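You operate a simulated robot arm through the tools that you are given. There is no shell and no other tool. Be economical: measure what you need, move in short steps, check, and stop when the job is done.

You run a simulated two-armed robot. Do the job below in one go: nothing can be reset, and whatever is moved stays where it is left.

Task
Stack the jar labelled "Fennel" from the top of the low bench on top of the jar that says "Thyme". Then put the sealed tub on the top of the low bench away on the shelf of the wall bench. Then take the pear cheese from the top of the long bench and leave it on the top of the steel housing. Then take the round cup on the top of the long bench and put it away on the shelf under the sink. The order counts. Set down upright: pear cheese.

The check looks at the end state, three seconds after you hand in, the way a careful person would. Anything else that was tipped, shoved, dropped, spilled or broken makes it a failure.

Robot
Two 7-joint arms with three-finger grippers on one trunk, on a base that drives. Base frame: it is fixed to the floor where the robot stands at the start and does not move with it; the origin is under the middle of the robot, x ahead of it, y to its left, z up; the surface under the hand at the start is at about z = 76. Units: cm, rad, N and s.
The left shoulder is at the start at [5.1, 12.6, 126.7], the right one opposite. With the tool pointing down near the work surface each hand reaches from about 10 to 78 cm from the robot's upright axis, wherever it stands, measured 20 degrees to its own side. Places, roughly: jar [50, 0, 75]; pear cheese (6x6x12 cm) [350, 90, 90]; round cup (9x8x7 cm) [350, 110, 90]; sealed tub [75, -50, 75]; shelf of the wall bench [-140, 330, 40]; shelf under the sink [130, -230, 20]; top of the steel housing (37x20 cm) [244, 348, 132]. Payload 2.94 kg a hand.
Tool frame (each hand has its own): the origin (TCP) lies between the finger pads and is the grasp point; the fingertips stand 3 cm ahead of it; z points along the fingers, y is the line along which they close. The gripper opens to 12.8 cm. The gripper's body begins 9.3 cm behind the TCP.
Orientation is that of the tool frame in the base frame, as a unit quaternion [w, x, y, z]. With the fingers straight down and closing along the base's y, the tool's x points along the base's -x, its y along +y and its z along -z.

Tools
- The arms move only by the tool servo_tool. It takes "left_rows", "right_rows" or both (then of equal length, played together; a hand with none holds still); each is one flat list of numbers, 7 for each row, row after row: the opening, from 0 (shut) to 1 (fully open), then the shift along the tool's x, y, z in m, then the turn, a rotation vector about the tool's x, y, z in rad. In form: [claw, dx, dy, dz, rx, ry, rz, claw, dx, dy, dz, rx, ry, rz, ...]. A call has 1 to 12 rows; each row is the pose to reach, as a shift and turn from the pose commanded when the call began, along the tool's axes at that moment. Each row takes 0.2 s and may step no farther than 5 cm and 0.15 rad from the row before; otherwise, or with a gripper value out of range, the whole call is refused. Where a pose cannot be reached the arm comes as near as it can. A force on the tool above 40 N (or 10 N above the force at the start of the call, whichever is more), or a blocked arm, ends the call early, and 0.2 s more pass. The fingers move at their own pace and stop on an object; they squeeze with about 44 N. The grip force told is the motor's: it shows also when the fingers shut on nothing. Time passes only in rows, and 0.2 s behind the last, so rows that repeat a pose let the fingers close. The reply holds the time, the measured pose of the TCP, the force on the tool along the base axes, the opening and the grip force, in the units named above and with some noise, with the torque about the TCP (base axes, N m) and any sound that the robot's microphone picked up, and new pictures: "show" is both (left out), scene, wrist or none (wrist: the cameras of the hands that moved).
- Cameras (640 x 400 px; columns grow to the right, rows downward): "scene" is now at [14.8, -3.17, 141.98]; the picture's right is [-0.40, -0.92, 0.00], its down [-0.65, 0.28, -0.70] and it looks along [0.65, -0.28, -0.71] (base axes); focal length 261 px, centre (320, 200). "left" rides on the left gripper at [6.9, 1.5, -12] in its tool frame; the picture's right is [-0.21, 0.98, 0.00], its down [-0.82, -0.18, -0.54] and it looks along [-0.53, -0.12, 0.84] (tool axes); focal length 251 px, centre (320, 200). "right" rides on the right gripper at [6.9, -1.5, -12] in its tool frame; the picture's right is [0.21, 0.98, 0.00], its down [-0.82, 0.18, -0.54] and it looks along [-0.53, 0.12, 0.84] (tool axes); focal length 251 px, centre (320, 200). There is no depth. A picture from a camera that has moved, and an enlarged one, comes with that camera's place and axes in the base frame and with its lens.
- move_column(by): slides the trunk up (or, below 0, down) by that many cm; the arms and the scene camera ride with it, the base frame stays. It gives what a move gives, with no picture.
- steer(legs): drives the robot by 1 to 6 legs, each [ahead, left, turn to the left] in cm, cm and rad, along the robot's own axes; the way and the turn of a leg run together, so that a leg with both is an arc; at most 150 cm and 3.142 rad a leg. The arms and the cameras ride along, it lands a little off, and it stops where it bumps. It gives what a move gives, and a new picture of the scene camera.
- aim_head(pan, tilt): turns the head with the scene camera to pan (to the left, within 1.396 rad either way) and tilt (down, from -0.506 to 1.204), counted from straight ahead of the robot. It gives what a move gives, and a new picture of the scene camera.
- enlarge(camera, box): a new picture of the part [left, top, right, bottom] of that camera's present view, enlarged. It takes no simulated time.
- finish_job(): hands the job in; it is judged then, once.

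Go step by step. Nothing tells you exact positions but the pictures and the camera data: compare them with the known pose of the tool, close in by small moves and look again before you grip or let go. The budget is 165 turns and 260 pictures, counting those below and the enlarged ones. Unless the task says otherwise, let go and move clear before handing in, and close with one line.

The tools are called after "Request:" as name(argument=value, ...) on one line, values as JSON. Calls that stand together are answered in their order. servo_tool: Moves the arms, as the interface text tells. Its arguments: {"type":"object","properties":{"left_rows":{"type":"array","items":{"type":"number"}},"right_rows":{"type":"array","items":{"type":"number"}},"show":{"type":"string","enum":["both","scene","wrist","none"]}},"required":[]} The other tools are called the same way: move_column (by) slides the trunk up or down; steer (legs) drives the base; aim_head (pan, tilt) turns the head that bears the scene camera; enlarge (camera, box) takes an enlarged picture of a part of a camera's view; finish_job () hands the job in.

At the start:

```text
time: 0.0
left_eef_pos: [47.53, 10.58, 108.78]
left_orientation: [0.0, 0.0, 1.0, 0.0]
left_ft_force: [-1.2, 0.3, -0.4]
left_moment: [0.0, -0.01, -0.02]
left_width: 12.78
left_grip_force: 0.1
right_eef_pos: [42.25, -37.43, 111.1]
right_orientation: [0.0, 0.0, 1.0, 0.0]
right_ft_force: [-0.2, 0.2, 0.0]
right_moment: [-0.01, -0.03, 0.0]
right_width: 12.78
right_grip_force: 0.1
trunk travel left (down, up): [-47.8, 6.9]
robot x, y, heading: [0.21, 0.01, 0.003]
head pan, tilt: [-0.412, 0.789]
```

scene: 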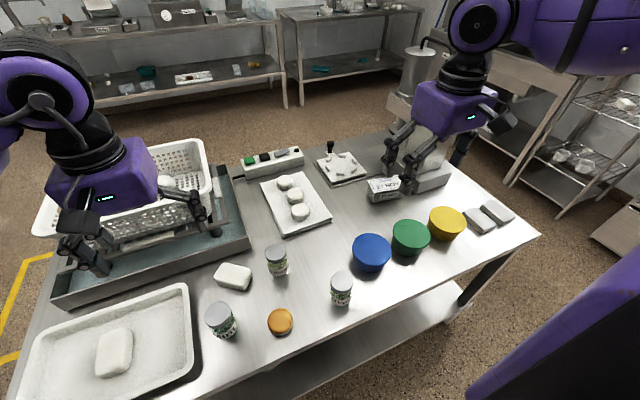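
right: 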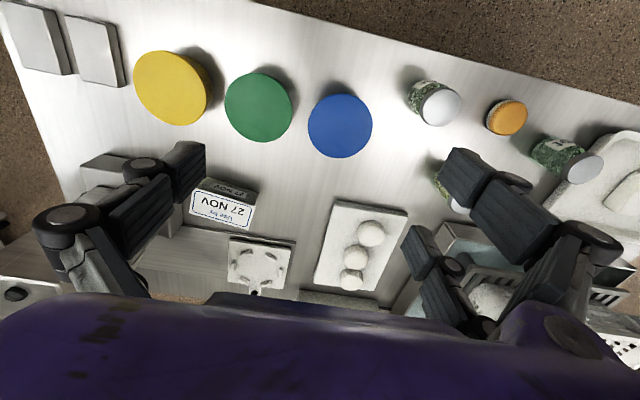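
left: 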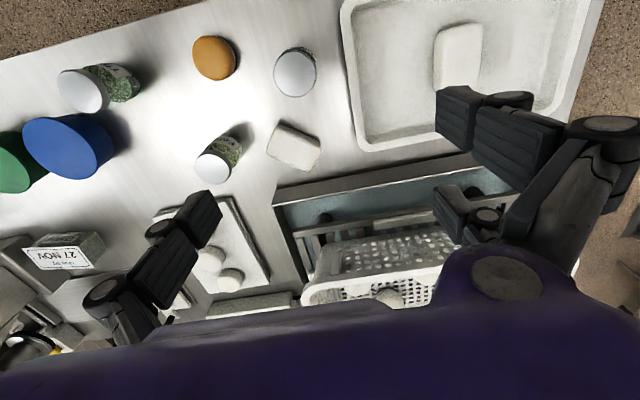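

Three spice jars stand on the low bench, along with blue, green and yellow tubs and a small box. I'll enlarge the picture to read the labels.

Request:
enlarge(camera="scene", box=[190, 230, 370, 345])

Request:
enlarge(camera="scene", box=[320, 150, 520, 275])

Request:
enlarge(camera="right", box=[400, 60, 620, 200])

```text
3.48 times, centred on (280, 288) of scene
camera zoom: at [14.8, -3.17, 141.98], right [-0.4, -0.92, 0.0], down [-0.65, 0.28, -0.7], along [0.65, -0.28, -0.71], focal length 907 px, centre (459, -104)
```

zoom: 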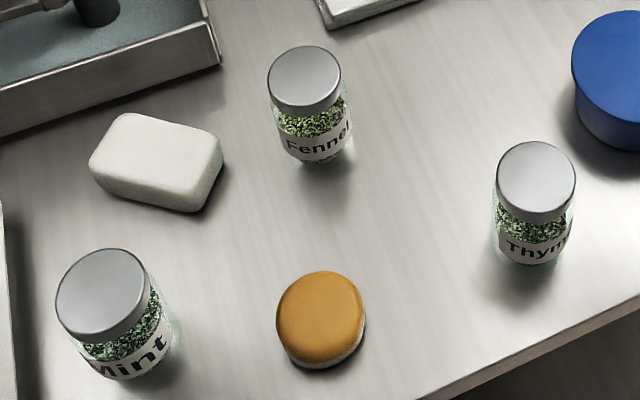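

```text
3.20 times, centred on (420, 212) of scene
camera zoom: at [14.8, -3.17, 141.98], right [-0.4, -0.92, 0.0], down [-0.65, 0.28, -0.7], along [0.65, -0.28, -0.71], focal length 835 px, centre (0, 160)
```

zoom: 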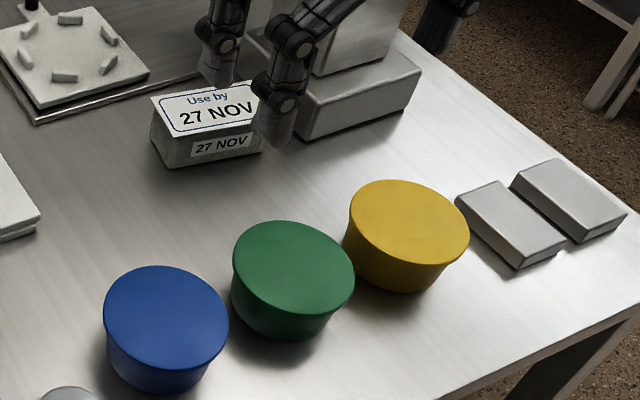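

```text
2.86 times, centred on (510, 130) of right
camera zoom: at [35.15, -38.79, 123.26], right [-0.21, 0.98, 0.0], down [0.82, 0.18, 0.54], along [0.53, 0.12, -0.84], focal length 718 px, centre (-223, 400)
```

zoom: 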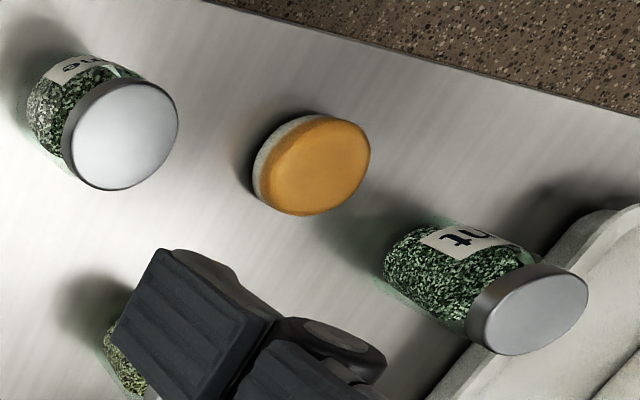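

Fennel is the rear jar near [55, -8], and Thyme is the one near [40, -20]. The stamped box near [68, -51] looks like the sealed tub. I'll move the right hand above Fennel and the left hand clear.

Request:
servo_tool(right_rows=[1, -0.015, 0.037, 0.013, 0, 0, 0, 1, -0.03, 0.074, 0.026, 0, 0, 0, 1, -0.046, 0.111, 0.04, 0, 0, 0, 1, -0.062, 0.148, 0.055, 0, 0, 0, 0.8, -0.078, 0.185, 0.07, 0, 0, 0, 0.7, -0.094, 0.222, 0.085, 0, 0, 0, 0.7, -0.11, 0.26, 0.1, 0, 0, 0, 0.7, -0.1245, 0.297, 0.11, 0, 0, 0], left_rows=[1, 0, 0.03, -0.01, 0, 0, 0, 1, 0, 0.06, -0.02, 0, 0, 0, 1, 0, 0.09, -0.03, 0, 0, 0, 1, 0, 0.12, -0.04, 0, 0, 0, 1, 0, 0.12, -0.05, 0, 0, 0, 1, 0, 0.12, -0.05, 0, 0, 0, 1, 0, 0.12, -0.05, 0, 0, 0, 1, 0, 0.12, -0.05, 0, 0, 0])

```text
time: 1.8
left_eef_pos: [47.85, 22.49, 113.84]
left_orientation: [-0.001, 0.0, 1.0, -0.001]
left_ft_force: [-0.1, 0.4, -0.4]
left_moment: [0.0, 0.05, 0.0]
left_width: 12.81
left_grip_force: 0.0
right_eef_pos: [51.21, -16.26, 102.95]
right_orientation: [0.001, 0.001, 1.0, 0.0]
right_ft_force: [0.4, -0.1, 0.4]
right_moment: [-0.02, 0.02, 0.0]
right_width: 8.94
right_grip_force: 0.1
right hand out of reach, approached as far as the arm can: row 6, 7, 8
trunk travel left (down, up): [-47.8, 6.9]
robot x, y, heading: [-0.04, 0.15, 0.001]
head pan, tilt: [-0.412, 0.789]
camera scene: at [14.85, -3.2, 141.98], right [-0.4, -0.92, 0.0], down [-0.65, 0.28, -0.7], along [0.65, -0.28, -0.71], focal length 261 px, centre (320, 200)
camera right: at [44.19, -17.63, 115.03], right [-0.21, 0.98, 0.0], down [0.82, 0.18, 0.54], along [0.53, 0.11, -0.84], focal length 251 px, centre (320, 200)
camera left: at [40.87, 24.05, 125.69], right [0.21, 0.98, 0.0], down [0.82, -0.18, 0.54], along [0.53, -0.12, -0.84], focal length 251 px, centre (320, 200)
```

scene: 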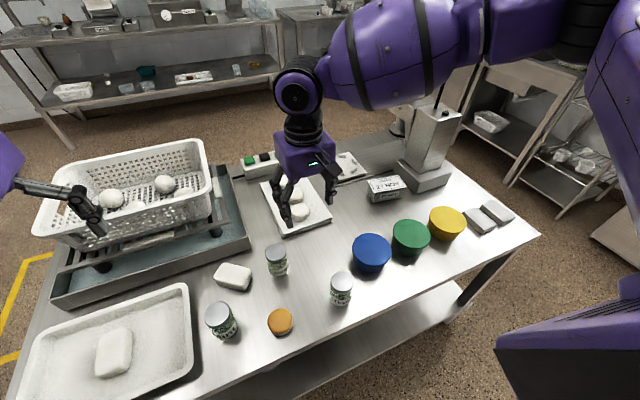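
right: 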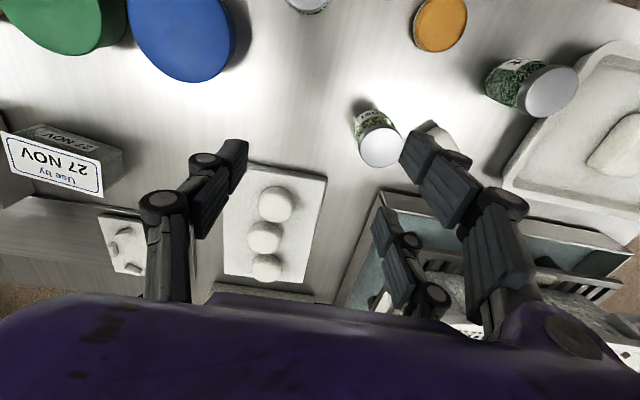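
left: 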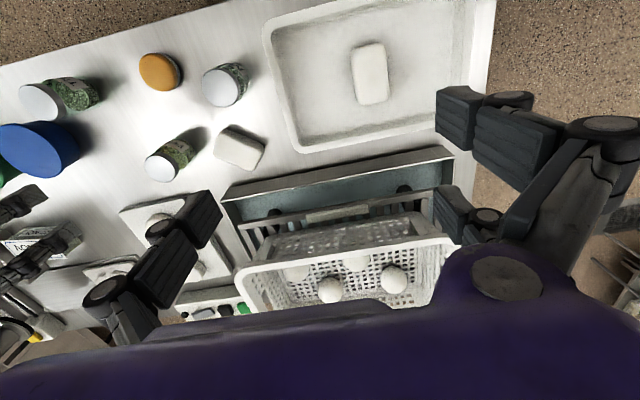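

The right arm can't reach far enough across to the left. I'll back the base off slightly and shift it left.

Request:
steer(legs=[[-4, 0, 0], [0, 16, 0]])

```text
time: 4.3
left_eef_pos: [43.7, 38.43, 113.79]
left_orientation: [0.0, 0.0, 1.0, 0.0]
left_ft_force: [0.3, -0.6, 0.4]
left_moment: [0.0, -0.03, 0.0]
left_width: 12.83
left_grip_force: 0.1
right_eef_pos: [47.3, -0.24, 102.91]
right_orientation: [0.0, -0.001, 1.0, 0.0]
right_ft_force: [-0.6, 0.5, 0.1]
right_moment: [0.03, 0.0, 0.0]
right_width: 8.97
right_grip_force: 0.0
trunk travel left (down, up): [-47.8, 6.9]
robot x, y, heading: [-3.98, 15.87, 0.001]
head pan, tilt: [-0.412, 0.789]
camera scene: at [10.8, 12.75, 141.98], right [-0.4, -0.92, 0.0], down [-0.65, 0.28, -0.7], along [0.65, -0.28, -0.71], focal length 261 px, centre (320, 200)
```

scene: 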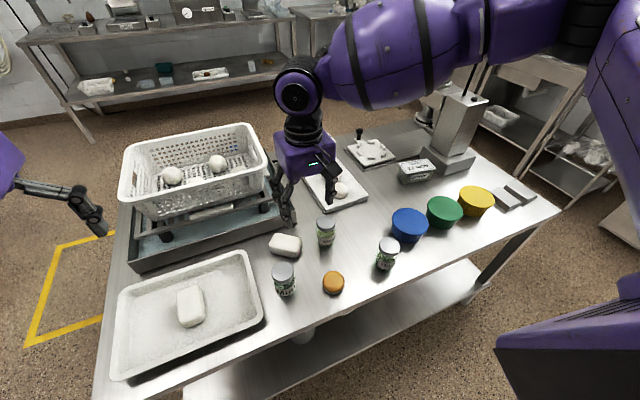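

Request:
servo_tool(right_rows=[0.65, -0.024, -0.025, 0.02, 0, 0, 0, 0.65, -0.048, -0.05, 0.04, 0, 0, 0, 0.65, -0.072, -0.0745, 0.06, 0, 0, 0, 0.65, -0.072, -0.0745, 0.06, 0, 0, 0])

```text
time: 5.3
left_eef_pos: [43.75, 38.54, 113.78]
left_orientation: [-0.001, -0.002, 1.0, 0.0]
left_ft_force: [-0.3, 0.3, -0.7]
left_moment: [-0.05, 0.0, -0.04]
left_width: 12.79
left_grip_force: 0.2
right_eef_pos: [53.03, -8.61, 97.63]
right_orientation: [0.001, 0.0, 1.0, 0.0]
right_ft_force: [0.0, -0.5, -0.4]
right_moment: [0.0, 0.0, 0.0]
right_width: 8.31
right_grip_force: 0.1
right hand out of reach, approached as far as the arm can: row 2, 3, 4
trunk travel left (down, up): [-47.8, 6.9]
robot x, y, heading: [-4.04, 15.84, 0.007]
head pan, tilt: [-0.412, 0.789]
camera scene: at [10.8, 12.79, 141.99], right [-0.4, -0.92, 0.0], down [-0.65, 0.28, -0.7], along [0.65, -0.28, -0.71], focal length 261 px, centre (320, 200)
camera right: at [46.03, -10.06, 109.71], right [-0.22, 0.98, 0.0], down [0.82, 0.18, 0.54], along [0.53, 0.12, -0.84], focal length 251 px, centre (320, 200)
```

scene: 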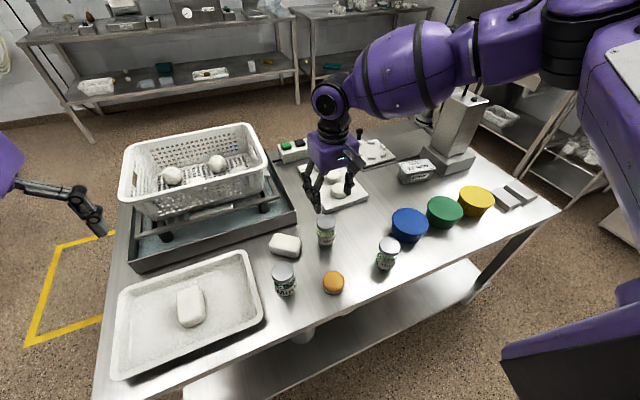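
right: 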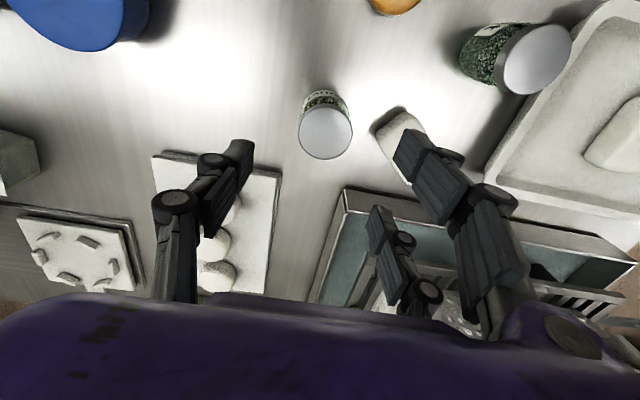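

Request:
servo_tool(right_rows=[0.65, -0.005, 0.005, 0.02, 0, 0, 0, 0.65, -0.01, 0.01, 0.04, 0, 0, 0, 0.65, -0.01, 0.01, 0.06, 0, 0, 0, 0.65, -0.01, 0.01, 0.06, 0, 0, 0], show="wrist")

```text
time: 6.3
left_eef_pos: [43.79, 38.5, 113.82]
left_orientation: [0.0, -0.001, 1.0, 0.0]
left_ft_force: [-0.1, -0.3, 0.6]
left_moment: [-0.05, 0.03, 0.01]
left_width: 12.81
left_grip_force: 0.0
right_eef_pos: [51.35, -9.22, 94.34]
right_orientation: [0.001, 0.0, 1.0, 0.0]
right_ft_force: [0.3, -0.3, -0.2]
right_moment: [0.0, -0.01, 0.02]
right_width: 8.34
right_grip_force: 0.0
right hand out of reach, approached as far as the arm can: row 1, 2, 3, 4
trunk travel left (down, up): [-47.8, 6.9]
robot x, y, heading: [-3.73, 16.25, 0.003]
head pan, tilt: [-0.412, 0.789]
camera right: at [44.28, -10.65, 106.4], right [-0.22, 0.98, 0.0], down [0.82, 0.18, 0.54], along [0.53, 0.12, -0.84], focal length 251 px, centre (320, 200)
```

right: 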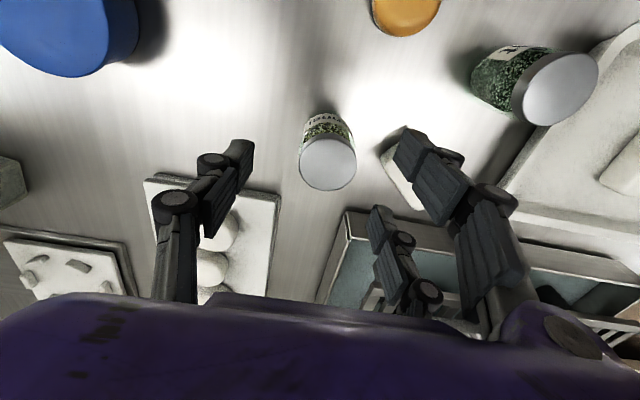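

The right arm seems to hit a joint limit toward its inner side. I'll raise the hand, move the base farther left and lower the trunk a little.

Request:
servo_tool(right_rows=[0.65, 0, 0, -0.04, 0, 0, 0, 0.65, 0, 0, -0.08, 0, 0, 0, 0.65, 0, 0, -0.12, 0, 0, 0, 0.65, 0, 0, -0.12, 0, 0, 0], show="none")

Request:
steer(legs=[[0, 10, 0]])

Request:
move_column(by=-10)

```text
time: 7.3
left_eef_pos: [43.81, 38.54, 113.8]
left_orientation: [0.0, 0.0, 1.0, 0.0]
left_ft_force: [-0.4, -0.6, -0.2]
left_moment: [0.0, 0.04, -0.02]
left_width: 12.79
left_grip_force: 0.0
right_eef_pos: [51.34, -9.39, 106.16]
right_orientation: [0.001, 0.0, 1.0, 0.0]
right_ft_force: [0.7, 0.4, 0.3]
right_moment: [-0.04, 0.01, -0.03]
right_width: 8.32
right_grip_force: 0.0
trunk travel left (down, up): [-47.8, 6.9]
robot x, y, heading: [-4.12, 15.96, 0.002]
head pan, tilt: [-0.412, 0.789]
```

```text
time: 8.9
left_eef_pos: [43.77, 48.48, 113.82]
left_orientation: [0.0, 0.0, 1.0, 0.0]
left_ft_force: [-0.6, 0.5, 0.7]
left_moment: [0.02, 0.03, 0.0]
left_width: 12.79
left_grip_force: 0.1
right_eef_pos: [51.01, 0.51, 106.25]
right_orientation: [-0.001, 0.0, 1.0, 0.001]
right_ft_force: [1.1, 0.0, -0.1]
right_moment: [0.02, 0.0, -0.02]
right_width: 8.32
right_grip_force: 0.0
trunk travel left (down, up): [-47.8, 6.9]
robot x, y, heading: [-3.87, 26.24, 0.004]
head pan, tilt: [-0.412, 0.789]
camera scene: at [10.79, 22.88, 141.98], right [-0.4, -0.92, 0.0], down [-0.65, 0.28, -0.7], along [0.65, -0.28, -0.71], focal length 261 px, centre (320, 200)
```

scene: 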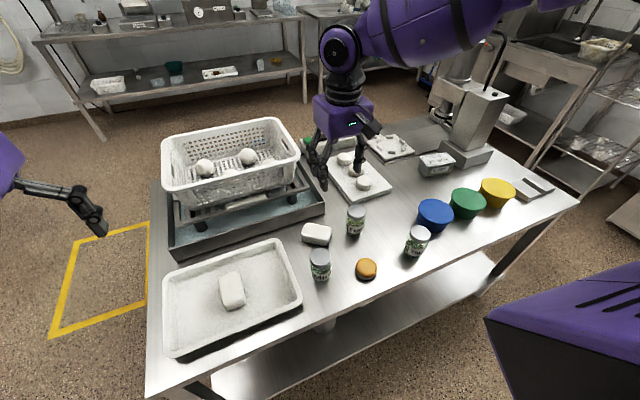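

```text
time: 10.2
left_eef_pos: [43.69, 48.63, 103.85]
left_orientation: [0.001, 0.0, 1.0, -0.001]
left_ft_force: [0.4, -0.3, -0.6]
left_moment: [0.04, -0.02, 0.01]
left_width: 12.8
left_grip_force: 0.0
right_eef_pos: [51.21, 0.69, 96.31]
right_orientation: [0.001, 0.001, 1.0, 0.0]
right_ft_force: [0.0, -0.1, -0.5]
right_moment: [-0.01, 0.0, 0.0]
right_width: 8.3
right_grip_force: 0.1
trunk travel left (down, up): [-37.8, 16.9]
robot x, y, heading: [-3.97, 25.97, 0.004]
head pan, tilt: [-0.412, 0.789]
```

Request:
servo_tool(right_rows=[0.65, -0.01, -0.03, 0.01, 0, 0, 0, 0.65, -0.02, -0.06, 0.02, 0, 0, 0, 0.65, -0.029, -0.083, 0.03, 0, 0, 0, 0.65, -0.029, -0.083, 0.04, 0, 0, 0, 0.65, -0.029, -0.083, 0.04, 0, 0, 0], show="wrist")

```text
time: 11.4
left_eef_pos: [43.72, 48.49, 103.78]
left_orientation: [0.0, 0.0, 1.0, 0.0]
left_ft_force: [0.8, 0.0, 0.4]
left_moment: [0.03, 0.0, -0.01]
left_width: 12.81
left_grip_force: 0.2
right_eef_pos: [54.08, -7.89, 92.26]
right_orientation: [0.0, 0.0, 1.0, 0.0]
right_ft_force: [0.6, 0.8, -1.0]
right_moment: [0.02, 0.04, 0.0]
right_width: 8.31
right_grip_force: 0.1
trunk travel left (down, up): [-37.8, 16.9]
robot x, y, heading: [-4.03, 26.02, -0.004]
head pan, tilt: [-0.412, 0.789]
camera right: at [47.04, -9.27, 104.45], right [-0.21, 0.98, 0.0], down [0.82, 0.18, 0.54], along [0.53, 0.11, -0.84], focal length 251 px, centre (320, 200)
```

right: 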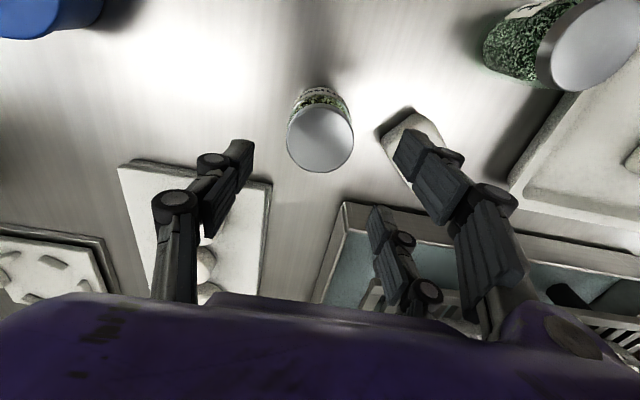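

Request:
servo_tool(right_rows=[0.65, 0, 0, 0.035, 0, 0, 0, 0.65, 0, 0, 0.07, 0, 0, 0, 0.65, 0, 0, 0.095, 0, 0, 0, 0.65, 0, 0, 0.112, 0, 0, 0, 0.65, 0, 0, 0.112, 0, 0, 0])

```text
time: 12.6
left_eef_pos: [43.82, 48.67, 103.82]
left_orientation: [0.001, 0.001, 1.0, 0.0]
left_ft_force: [-0.4, 0.6, 0.5]
left_moment: [0.01, -0.01, 0.02]
left_width: 12.79
left_grip_force: 0.0
right_eef_pos: [54.15, -7.77, 80.98]
right_orientation: [0.001, 0.001, 1.0, 0.0]
right_ft_force: [0.4, 0.6, 0.3]
right_moment: [0.0, 0.0, 0.02]
right_width: 8.31
right_grip_force: 0.0
trunk travel left (down, up): [-37.8, 16.9]
robot x, y, heading: [-4.02, 25.94, -0.002]
head pan, tilt: [-0.412, 0.789]
camera scene: at [15.11, 22.92, 130.79], right [-0.4, -0.92, 0.0], down [-0.65, 0.28, -0.7], along [0.65, -0.28, -0.71], focal length 261 px, centre (320, 200)
camera right: at [47.03, -9.12, 93.13], right [-0.21, 0.98, 0.0], down [0.82, 0.18, 0.54], along [0.53, 0.11, -0.84], focal length 251 px, centre (320, 200)
```

scene: 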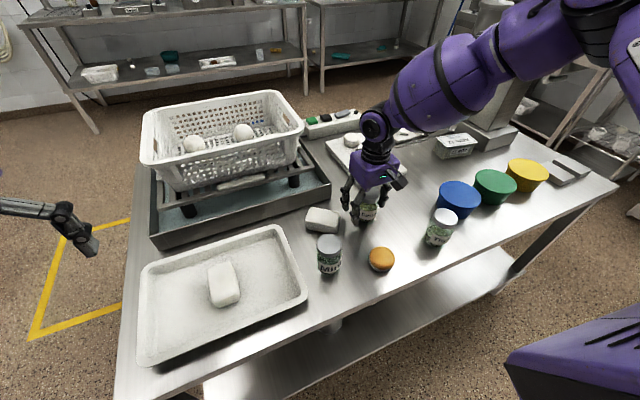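
right: 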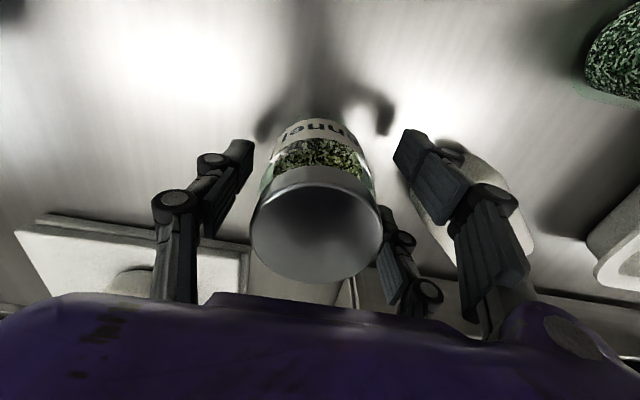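

Request:
servo_tool(right_rows=[0.3, 0, 0, 0, 0, 0, 0, 0.2, 0, 0, 0, 0, 0, 0, 0.2, 0, 0, 0, 0, 0, 0, 0.2, 0, 0, 0, 0, 0, 0], show="wrist")

```text
time: 13.6
left_eef_pos: [43.93, 48.61, 103.83]
left_orientation: [0.0, 0.0, 1.0, 0.0]
left_ft_force: [0.1, 0.2, 0.4]
left_moment: [-0.01, 0.0, 0.04]
left_width: 12.78
left_grip_force: 0.2
right_eef_pos: [54.05, -7.72, 81.08]
right_orientation: [0.0, 0.001, 1.0, 0.0]
right_ft_force: [0.1, 0.1, -0.1]
right_moment: [-0.07, -0.01, -0.02]
right_width: 5.15
right_grip_force: 44.6
trunk travel left (down, up): [-37.8, 16.9]
robot x, y, heading: [-3.87, 25.99, -0.0]
head pan, tilt: [-0.412, 0.789]
camera right: at [47.03, -9.14, 93.13], right [-0.21, 0.98, 0.0], down [0.82, 0.18, 0.54], along [0.53, 0.11, -0.84], focal length 251 px, centre (320, 200)
```

right: 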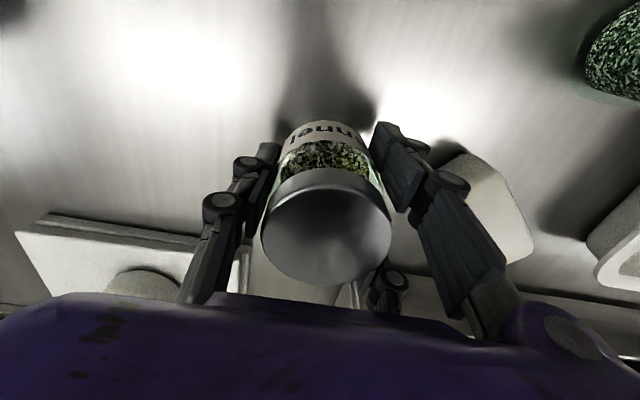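

Request:
servo_tool(right_rows=[0.2, 0, 0, -0.04, 0, 0, 0, 0.2, 0, 0, -0.08, 0, 0, 0, 0.2, 0, 0, -0.12, 0, 0, 0, 0.2, 0, 0, -0.15, 0, 0, 0, 0.2, 0.03, -0.025, -0.15, 0, 0, 0, 0.2, 0.06, -0.05, -0.15, 0, 0, 0, 0.2, 0.08, -0.075, -0.15, 0, 0, 0, 0.2, 0.08, -0.075, -0.15, 0, 0, 0, 0.2, 0.08, -0.075, -0.15, 0, 0, 0])

```text
time: 15.6
left_eef_pos: [43.72, 48.56, 103.88]
left_orientation: [-0.001, -0.001, 1.0, 0.0]
left_ft_force: [0.0, 0.4, 0.2]
left_moment: [-0.01, 0.0, 0.01]
left_width: 12.82
left_grip_force: 0.1
right_eef_pos: [46.08, -15.36, 95.73]
right_orientation: [0.0, 0.0, 1.0, 0.0]
right_ft_force: [-0.2, -0.1, -0.3]
right_moment: [0.0, -0.03, 0.0]
right_width: 5.18
right_grip_force: 43.7
trunk travel left (down, up): [-37.8, 16.9]
robot x, y, heading: [-4.22, 26.02, 0.003]
head pan, tilt: [-0.412, 0.789]
camera scene: at [13.34, 20.27, 130.81], right [-0.72, -0.69, 0.0], down [-0.49, 0.51, -0.71], along [0.49, -0.51, -0.71], focal length 261 px, centre (320, 200)
camera right: at [39.02, -16.87, 107.83], right [-0.21, 0.98, 0.0], down [0.82, 0.18, 0.54], along [0.53, 0.12, -0.84], focal length 251 px, centre (320, 200)
```

scene: 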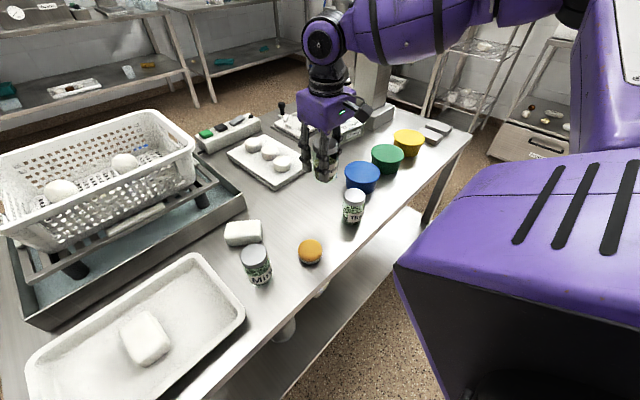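
right: 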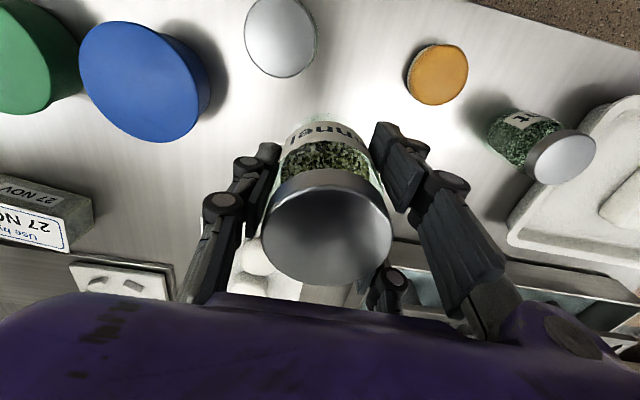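

Request:
servo_tool(right_rows=[0.2, 0.03, -0.024, 0, 0, 0, 0, 0.2, 0.062, -0.047, 0, 0, 0, 0, 0.2, 0.062, -0.047, 0.02, 0, 0, 0, 0.2, 0.062, -0.047, 0.03, 0, 0, 0, 0.2, 0.062, -0.047, 0.03, 0, 0, 0])

Request:
enlarge(camera="scene", box=[290, 120, 430, 240])

```text
time: 16.8
left_eef_pos: [43.8, 48.63, 103.75]
left_orientation: [0.001, 0.0, 1.0, 0.0]
left_ft_force: [0.2, -0.1, 0.2]
left_moment: [0.02, -0.02, 0.01]
left_width: 12.8
left_grip_force: 0.1
right_eef_pos: [39.79, -19.77, 93.03]
right_orientation: [0.0, 0.001, 1.0, 0.0]
right_ft_force: [0.4, 0.3, -2.6]
right_moment: [-0.05, 0.02, 0.01]
right_width: 5.17
right_grip_force: 43.6
trunk travel left (down, up): [-37.8, 16.9]
robot x, y, heading: [-4.05, 26.08, -0.004]
head pan, tilt: [-0.412, 0.789]
camera scene: at [13.04, 20.15, 130.64], right [-0.75, -0.66, 0.0], down [-0.48, 0.54, -0.69], along [0.46, -0.52, -0.72], focal length 261 px, centre (320, 200)
camera right: at [32.76, -21.24, 105.05], right [-0.21, 0.98, 0.0], down [0.82, 0.18, 0.54], along [0.53, 0.11, -0.84], focal length 251 px, centre (320, 200)
```

scene: 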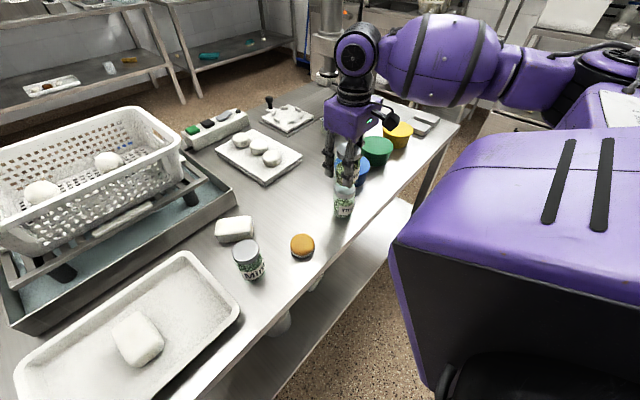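
right: 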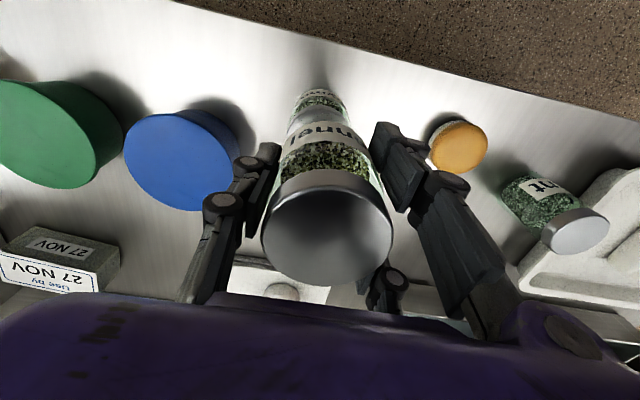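

```text
3.33 times, centred on (360, 180) of scene
camera zoom: at [13.04, 20.15, 130.64], right [-0.75, -0.66, 0.0], down [-0.48, 0.54, -0.69], along [0.46, -0.52, -0.72], focal length 869 px, centre (187, 267)
```

zoom: 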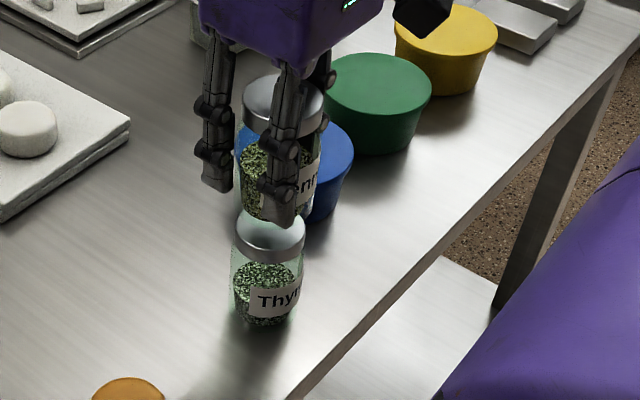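

Request:
servo_tool(right_rows=[0.2, -0.0015, -0.0035, 0.01, 0, 0, 0, 0.2, -0.0015, -0.0035, 0.02, 0, 0, 0, 0.2, -0.0015, -0.0035, 0.027, 0, 0, 0, 0.2, -0.0015, -0.0035, 0.029, 0, 0, 0, 0.2, -0.0015, -0.0035, 0.031, 0, 0, 0, 0.2, -0.0015, -0.0035, 0.031, 0, 0, 0])

Request:
enlarge(camera="scene", box=[290, 120, 430, 240])

```text
time: 18.2
left_eef_pos: [43.58, 48.67, 104.03]
left_orientation: [0.001, 0.0, 1.0, 0.0]
left_ft_force: [-0.2, -0.2, -0.4]
left_moment: [-0.04, 0.0, 0.0]
left_width: 12.8
left_grip_force: 0.0
right_eef_pos: [39.84, -20.11, 90.29]
right_orientation: [0.003, 0.001, 1.0, -0.001]
right_ft_force: [-6.6, -3.1, 32.6]
right_moment: [-0.16, 0.44, -0.05]
right_width: 5.09
right_grip_force: 44.1
trunk travel left (down, up): [-37.8, 16.9]
robot x, y, heading: [-3.88, 26.27, 0.002]
head pan, tilt: [-0.412, 0.789]
camera scene: at [12.7, 20.33, 130.62], right [-0.75, -0.66, 0.0], down [-0.48, 0.55, -0.69], along [0.45, -0.51, -0.73], focal length 261 px, centre (320, 200)
camera right: at [32.71, -21.48, 102.32], right [-0.21, 0.98, 0.0], down [0.82, 0.18, 0.54], along [0.53, 0.11, -0.84], focal length 251 px, centre (320, 200)
```

scene: 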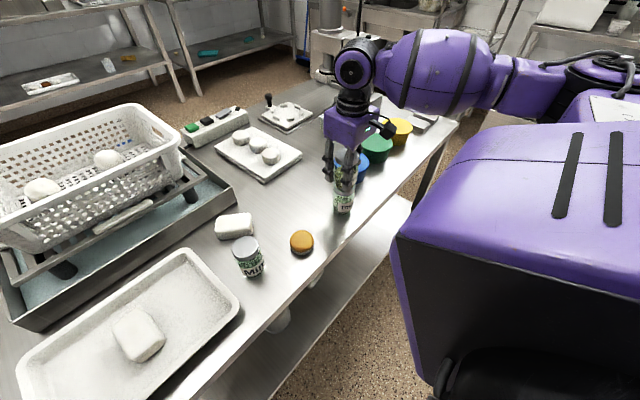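
right: 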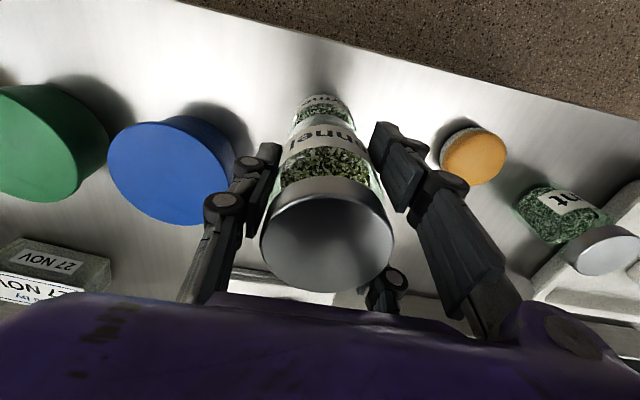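

```text
3.33 times, centred on (360, 180) of scene
camera zoom: at [12.7, 20.33, 130.62], right [-0.75, -0.66, 0.0], down [-0.48, 0.55, -0.69], along [0.45, -0.51, -0.73], focal length 869 px, centre (187, 267)
```

zoom: 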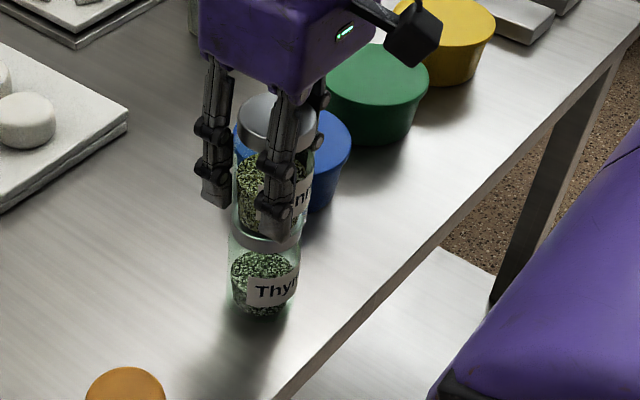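

Fennel touched down on Thyme with a small offset. I'll lift a hair, centre it, set it down lightly and release.

Request:
servo_tool(right_rows=[0.2, 0, 0, -0.008, 0, 0, 0, 0.2, -0.002, 0.002, -0.008, 0, 0, 0, 0.2, -0.002, 0.002, -0.008, 0, 0, 0, 0.2, -0.002, 0.002, -0.005, 0, 0, 0, 0.2, -0.002, 0.002, -0.003, 0, 0, 0, 0.2, -0.002, 0.002, -0.003, 0, 0, 0], show="none")

Request:
enlarge(camera="scene", box=[290, 120, 430, 240])

```text
time: 19.6
left_eef_pos: [43.7, 48.54, 103.86]
left_orientation: [0.0, 0.0, 1.0, 0.0]
left_ft_force: [-0.3, 0.9, -0.5]
left_moment: [0.01, -0.01, -0.03]
left_width: 12.8
left_grip_force: 0.1
right_eef_pos: [40.21, -19.95, 90.34]
right_orientation: [0.001, 0.001, 1.0, 0.0]
right_ft_force: [-0.5, -2.0, 3.7]
right_moment: [-0.09, -0.08, 0.01]
right_width: 5.05
right_grip_force: 44.0
trunk travel left (down, up): [-37.8, 16.9]
robot x, y, heading: [-3.99, 26.04, 0.0]
head pan, tilt: [-0.412, 0.789]
```

```text
3.33 times, centred on (360, 180) of scene
camera zoom: at [15.1, 22.92, 130.79], right [-0.4, -0.92, 0.0], down [-0.65, 0.28, -0.7], along [0.65, -0.28, -0.71], focal length 869 px, centre (187, 267)
```

zoom: 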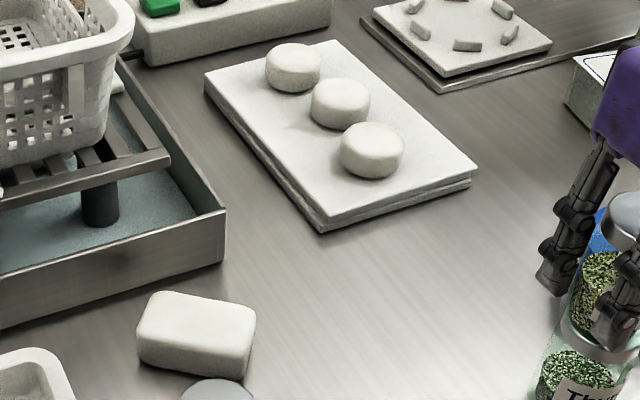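

Request:
servo_tool(right_rows=[0.45, -0.002, 0.002, -0.003, 0, 0, 0, 0.5, -0.002, 0.002, -0.003, 0, 0, 0, 0.6, -0.002, 0.002, -0.003, 0, 0, 0, 0.65, -0.002, 0.002, -0.003, 0, 0, 0])

```text
time: 20.6
left_eef_pos: [43.63, 48.54, 103.82]
left_orientation: [0.0, -0.001, 1.0, 0.0]
left_ft_force: [-0.5, 0.0, -0.2]
left_moment: [0.0, 0.02, 0.01]
left_width: 12.79
left_grip_force: 0.1
right_eef_pos: [40.44, -19.88, 90.46]
right_orientation: [0.0, 0.001, 1.0, 0.001]
right_ft_force: [-0.3, 0.2, 0.9]
right_moment: [0.03, 0.02, 0.01]
right_width: 8.33
right_grip_force: 0.0
trunk travel left (down, up): [-37.8, 16.9]
robot x, y, heading: [-3.97, 26.45, 0.005]
head pan, tilt: [-0.412, 0.789]
camera scene: at [15.13, 22.91, 130.78], right [-0.4, -0.92, 0.0], down [-0.65, 0.28, -0.7], along [0.65, -0.28, -0.71], focal length 261 px, centre (320, 200)
camera right: at [33.29, -21.21, 102.55], right [-0.21, 0.98, 0.0], down [0.82, 0.18, 0.54], along [0.53, 0.11, -0.84], focal length 251 px, centre (320, 200)
```

scene: 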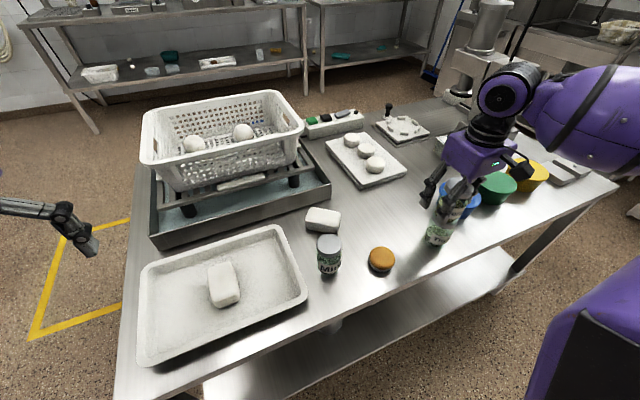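
right: 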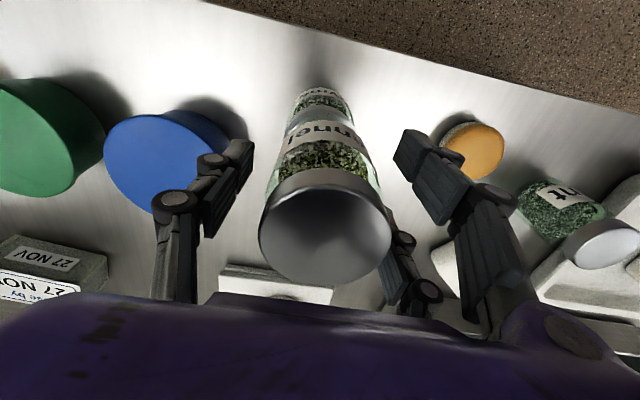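

Fennel is standing on Thyme. I'll raise the hand straight up and look toward the tub.

Request:
servo_tool(right_rows=[0.7, 0, 0, -0.04, 0, 0, 0, 0.7, 0, 0, -0.08, 0, 0, 0, 0.7, 0, 0, -0.12, 0, 0, 0, 0.8, 0, 0, -0.15, 0, 0, 0, 1, 0, 0, -0.17, 0, 0, 0, 1, -0.03, -0.03, -0.17, 0, 0, 0, 1, -0.06, -0.06, -0.17, 0, 0, 0, 1, -0.09, -0.09, -0.17, 0, 0, 0, 1, -0.12, -0.12, -0.17, 0, 0, 0, 1, -0.15, -0.15, -0.17, 0, 0, 0, 1, -0.15, -0.15, -0.17, 0, 0, 0])

Request:
enlarge(camera="right", box=[0, 0, 640, 400])

```text
time: 23.0
left_eef_pos: [43.74, 48.61, 103.88]
left_orientation: [0.001, 0.0, 1.0, 0.0]
left_ft_force: [-0.6, -0.3, 0.2]
left_moment: [0.01, -0.06, -0.03]
left_width: 12.8
left_grip_force: 0.0
right_eef_pos: [55.47, -34.66, 107.73]
right_orientation: [0.002, 0.0, 1.0, 0.0]
right_ft_force: [-1.0, 0.0, 0.1]
right_moment: [-0.01, -0.05, 0.0]
right_width: 12.8
right_grip_force: 0.1
trunk travel left (down, up): [-37.8, 16.9]
robot x, y, heading: [-3.83, 26.35, 0.005]
head pan, tilt: [-0.412, 0.789]
camera scene: at [15.52, 23.68, 131.17], right [-0.3, -0.95, 0.0], down [-0.65, 0.2, -0.74], along [0.7, -0.22, -0.68], focal length 261 px, centre (320, 200)
camera right: at [48.32, -36.1, 119.75], right [-0.21, 0.98, 0.0], down [0.82, 0.18, 0.54], along [0.53, 0.12, -0.84], focal length 251 px, centre (320, 200)
```

scene: 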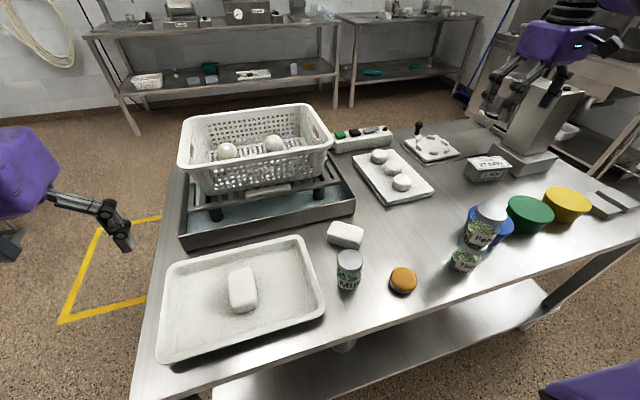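
right: 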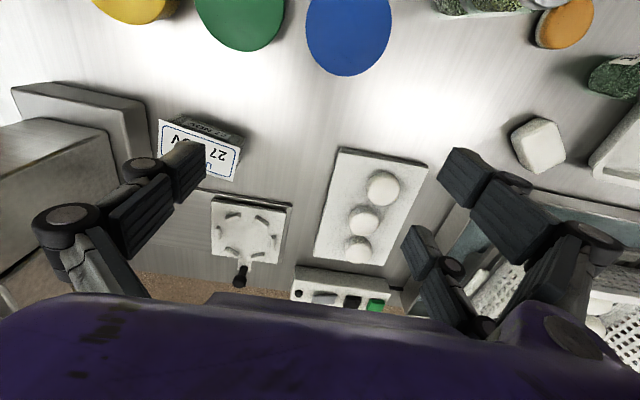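

```text
1.00 times, centred on (320, 200) of right (not enlarged: the box is as wide or as high as the picture)
camera zoom: at [48.32, -36.1, 119.75], right [-0.21, 0.98, 0.0], down [0.82, 0.18, 0.54], along [0.53, 0.12, -0.84], focal length 251 px, centre (320, 200)
```

zoom: 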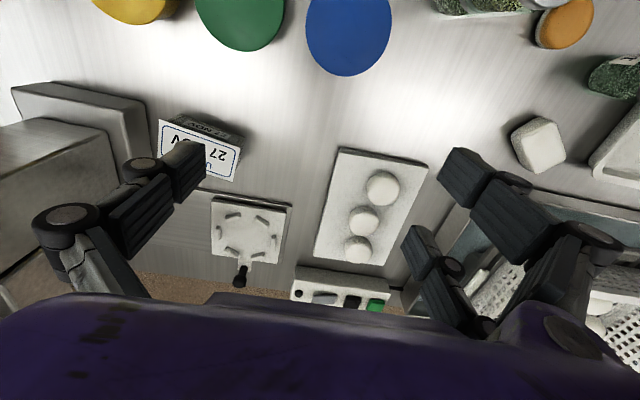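

Request:
enlarge(camera="scene", box=[440, 110, 600, 210])

```text
4.00 times, centred on (520, 160) of scene
camera zoom: at [15.52, 23.68, 131.17], right [-0.3, -0.95, 0.0], down [-0.65, 0.2, -0.74], along [0.7, -0.22, -0.68], focal length 1043 px, centre (-480, 360)
```

zoom: 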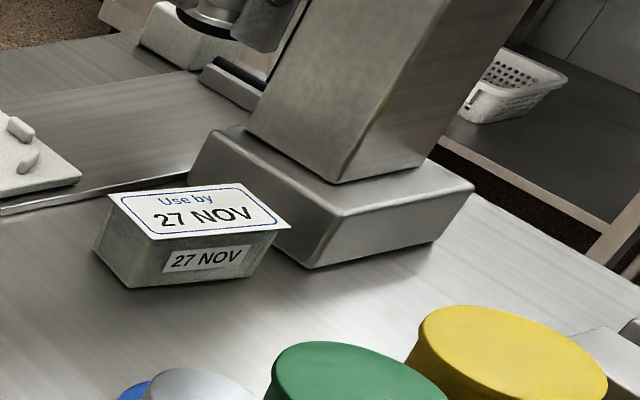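

The tub's lid is about 12 x 6.5 cm, centred near [67, -51], with its long side about 9° off the y axis. Before choosing a grasp I'll look at the wall bench shelf to see how much clearance there is.

Request:
aim_head(pan=1.39, tilt=0.35)

```text
time: 24.8
left_eef_pos: [43.86, 48.59, 103.81]
left_orientation: [0.0, 0.0, 1.0, -0.001]
left_ft_force: [-0.3, -0.3, -0.1]
left_moment: [-0.01, 0.0, 0.03]
left_width: 12.81
left_grip_force: 0.1
right_eef_pos: [55.43, -34.7, 107.56]
right_orientation: [0.0, 0.001, 1.0, -0.001]
right_ft_force: [-0.1, -1.2, 0.1]
right_moment: [0.0, 0.02, -0.02]
right_width: 12.81
right_grip_force: 0.1
trunk travel left (down, up): [-37.8, 16.9]
robot x, y, heading: [-3.83, 26.25, -0.0]
head pan, tilt: [1.389, 0.351]
camera scene: at [9.39, 35.32, 134.66], right [0.98, -0.18, 0.0], down [-0.06, -0.34, -0.94], along [0.17, 0.92, -0.34], focal length 261 px, centre (320, 200)
```

scene: 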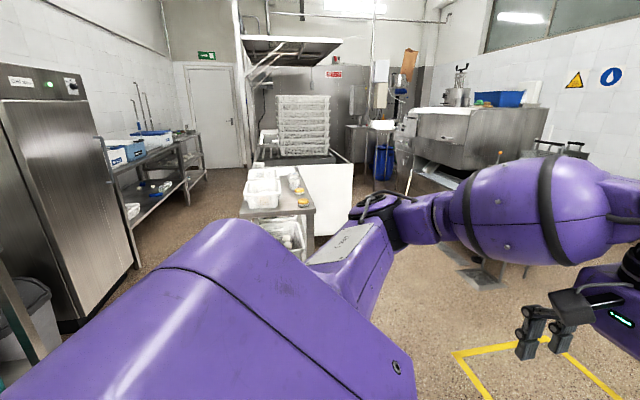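

Request:
enlarge(camera="scene", box=[90, 110, 250, 235])

Request:
enlarge(camera="scene", box=[380, 70, 580, 200])

```text
3.20 times, centred on (170, 172) of scene
camera zoom: at [9.39, 35.32, 134.66], right [0.98, -0.18, 0.0], down [-0.06, -0.34, -0.94], along [0.17, 0.92, -0.34], focal length 835 px, centre (800, 288)
```

zoom: 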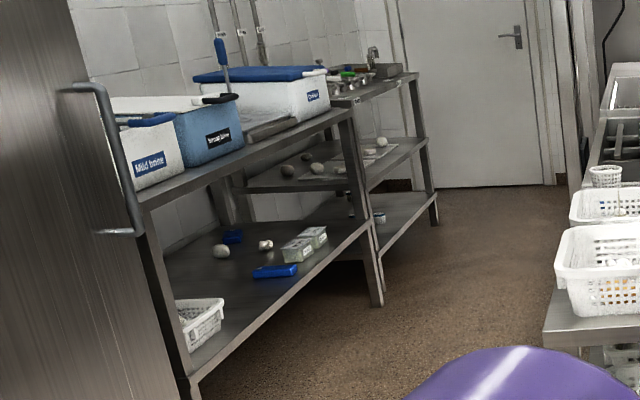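

```text
3.08 times, centred on (480, 135) of scene
camera zoom: at [9.39, 35.32, 134.66], right [0.98, -0.18, 0.0], down [-0.06, -0.34, -0.94], along [0.17, 0.92, -0.34], focal length 803 px, centre (-172, 400)
```

zoom: 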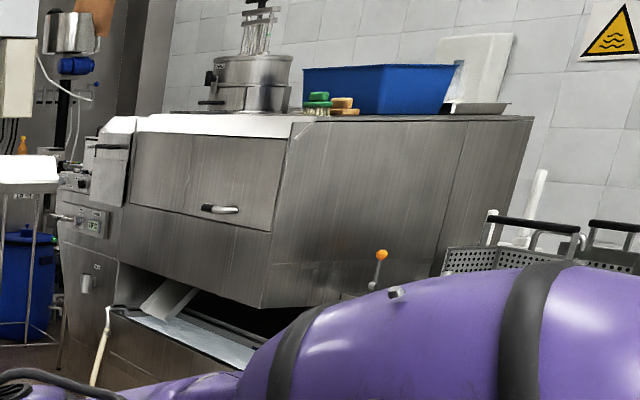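

The wall bench shelf is at about z 40 with its front edge near x -110, and similar tubs already sit there. I'll pull the right hand back and drive the base right so it faces the tub.

Request:
servo_tool(right_rows=[1, 0.04, 0.02, 0, 0, 0, 0, 1, 0.08, 0.04, 0, 0, 0, 0, 1, 0.12, 0.06, 0, 0, 0, 0, 1, 0.15, 0.08, 0, 0, 0, 0, 1, 0.15, 0.08, 0, 0, 0, 0], show="none")

Request:
aim_head(pan=-0.5, tilt=0.8)

Request:
steer(legs=[[0, -50, 0], [3, 0, 0]])

```text
time: 26.0
left_eef_pos: [43.77, 48.68, 103.79]
left_orientation: [0.0, 0.0, 1.0, 0.001]
left_ft_force: [0.5, -0.1, 0.0]
left_moment: [0.01, 0.0, -0.01]
left_width: 12.78
left_grip_force: 0.1
right_eef_pos: [40.15, -26.72, 107.63]
right_orientation: [0.0, 0.001, 1.0, 0.0]
right_ft_force: [0.7, 0.0, -0.3]
right_moment: [0.0, -0.01, 0.02]
right_width: 12.78
right_grip_force: 0.1
trunk travel left (down, up): [-37.8, 16.9]
robot x, y, heading: [-3.73, 25.69, -0.004]
head pan, tilt: [1.389, 0.351]
```

```text
time: 27.9
left_eef_pos: [43.78, 48.48, 103.78]
left_orientation: [0.001, 0.0, 1.0, 0.001]
left_ft_force: [-0.5, 0.1, 0.3]
left_moment: [-0.03, 0.0, -0.02]
left_width: 12.77
left_grip_force: 0.0
right_eef_pos: [40.19, -26.63, 107.47]
right_orientation: [0.0, 0.001, 1.0, 0.0]
right_ft_force: [-0.1, 0.4, 0.0]
right_moment: [0.0, 0.01, -0.04]
right_width: 12.79
right_grip_force: 0.1
trunk travel left (down, up): [-37.8, 16.9]
robot x, y, heading: [-3.49, 26.29, -0.005]
head pan, tilt: [-0.499, 0.799]
camera scene: at [14.78, 22.3, 130.7], right [-0.48, -0.88, 0.0], down [-0.63, 0.34, -0.7], along [0.61, -0.33, -0.72], focal length 261 px, centre (320, 200)
```

scene: 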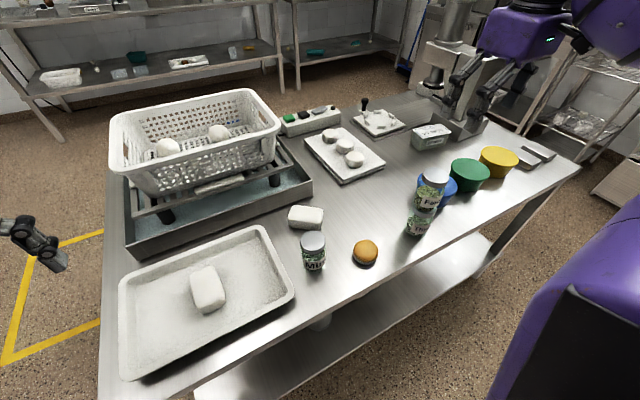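

```text
time: 33.3
left_eef_pos: [46.57, -2.49, 103.92]
left_orientation: [0.002, 0.002, 1.0, 0.0]
left_ft_force: [-0.8, 0.2, -0.5]
left_moment: [0.01, 0.03, -0.01]
left_width: 12.81
left_grip_force: 0.0
right_eef_pos: [42.71, -77.84, 107.57]
right_orientation: [0.001, 0.004, 1.0, 0.0]
right_ft_force: [0.6, -0.3, 0.3]
right_moment: [0.02, 0.01, -0.03]
right_width: 12.8
right_grip_force: 0.1
trunk travel left (down, up): [-37.8, 16.9]
robot x, y, heading: [-1.28, -24.89, -0.004]
head pan, tilt: [-0.499, 0.799]
camera scene: at [17.47, -28.67, 130.71], right [-0.48, -0.88, 0.0], down [-0.63, 0.35, -0.7], along [0.61, -0.34, -0.72], focal length 261 px, centre (320, 200)
```

scene: 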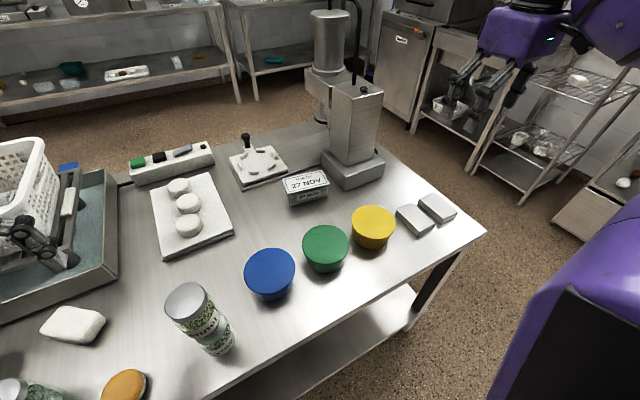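

Request:
servo_tool(right_rows=[1, 0, 0.045, 0, 0, 0, 0.14, 1, 0, 0.09, 0, 0, 0, 0.28, 1, 0, 0.135, 0, 0, 0, 0.42, 1, -0.01, 0.175, 0, 0, 0, 0.56, 1, -0.03, 0.21, 0, 0, 0, 0.7, 1, -0.06, 0.245, 0, 0, 0, 0.84, 1, -0.09, 0.268, 0, 0, 0, 0.98, 1, -0.12, 0.268, 0, 0, 0, 1.12, 1, -0.15, 0.268, 0, 0, 0, 1.26, 1, -0.18, 0.268, 0, 0, 0, 1.41, 1, -0.21, 0.268, 0, 0, 0, 1.56, 1, -0.243, 0.268, 0, 0, 0, 1.7])

```text
time: 35.9
left_eef_pos: [46.64, -2.67, 103.96]
left_orientation: [0.0, 0.002, 1.0, 0.0]
left_ft_force: [0.0, -0.2, -0.1]
left_moment: [0.01, -0.02, -0.01]
left_width: 12.79
left_grip_force: 0.0
right_eef_pos: [65.47, -53.34, 107.87]
right_orientation: [0.0, 0.74, 0.673, 0.0]
right_ft_force: [-0.1, 0.1, 0.1]
right_moment: [-0.04, -0.06, 0.02]
right_width: 12.8
right_grip_force: 0.0
right hand out of reach, approached as far as the arm can: row 12
trunk travel left (down, up): [-37.8, 16.9]
robot x, y, heading: [-1.38, -24.93, -0.007]
head pan, tilt: [-0.499, 0.799]
camera scene: at [17.56, -28.73, 130.72], right [-0.48, -0.88, 0.0], down [-0.63, 0.34, -0.7], along [0.61, -0.33, -0.72], focal length 261 px, centre (320, 200)
camera right: at [64.47, -46.27, 120.0], right [0.99, 0.12, 0.0], down [0.1, -0.83, 0.54], along [0.06, -0.54, -0.84], focal length 251 px, centre (320, 200)
```

scene: 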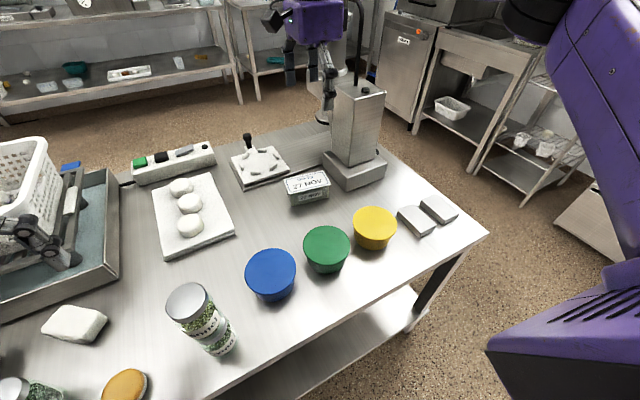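
right: 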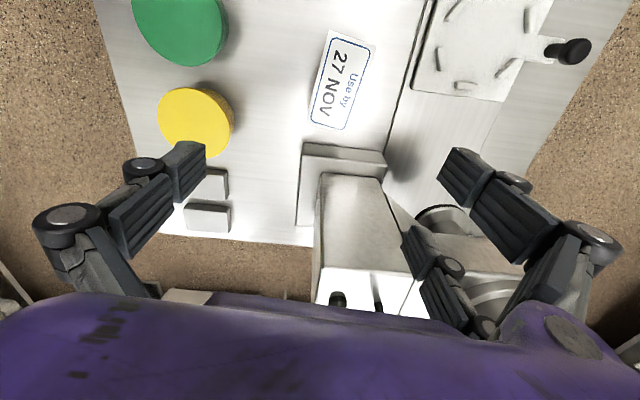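

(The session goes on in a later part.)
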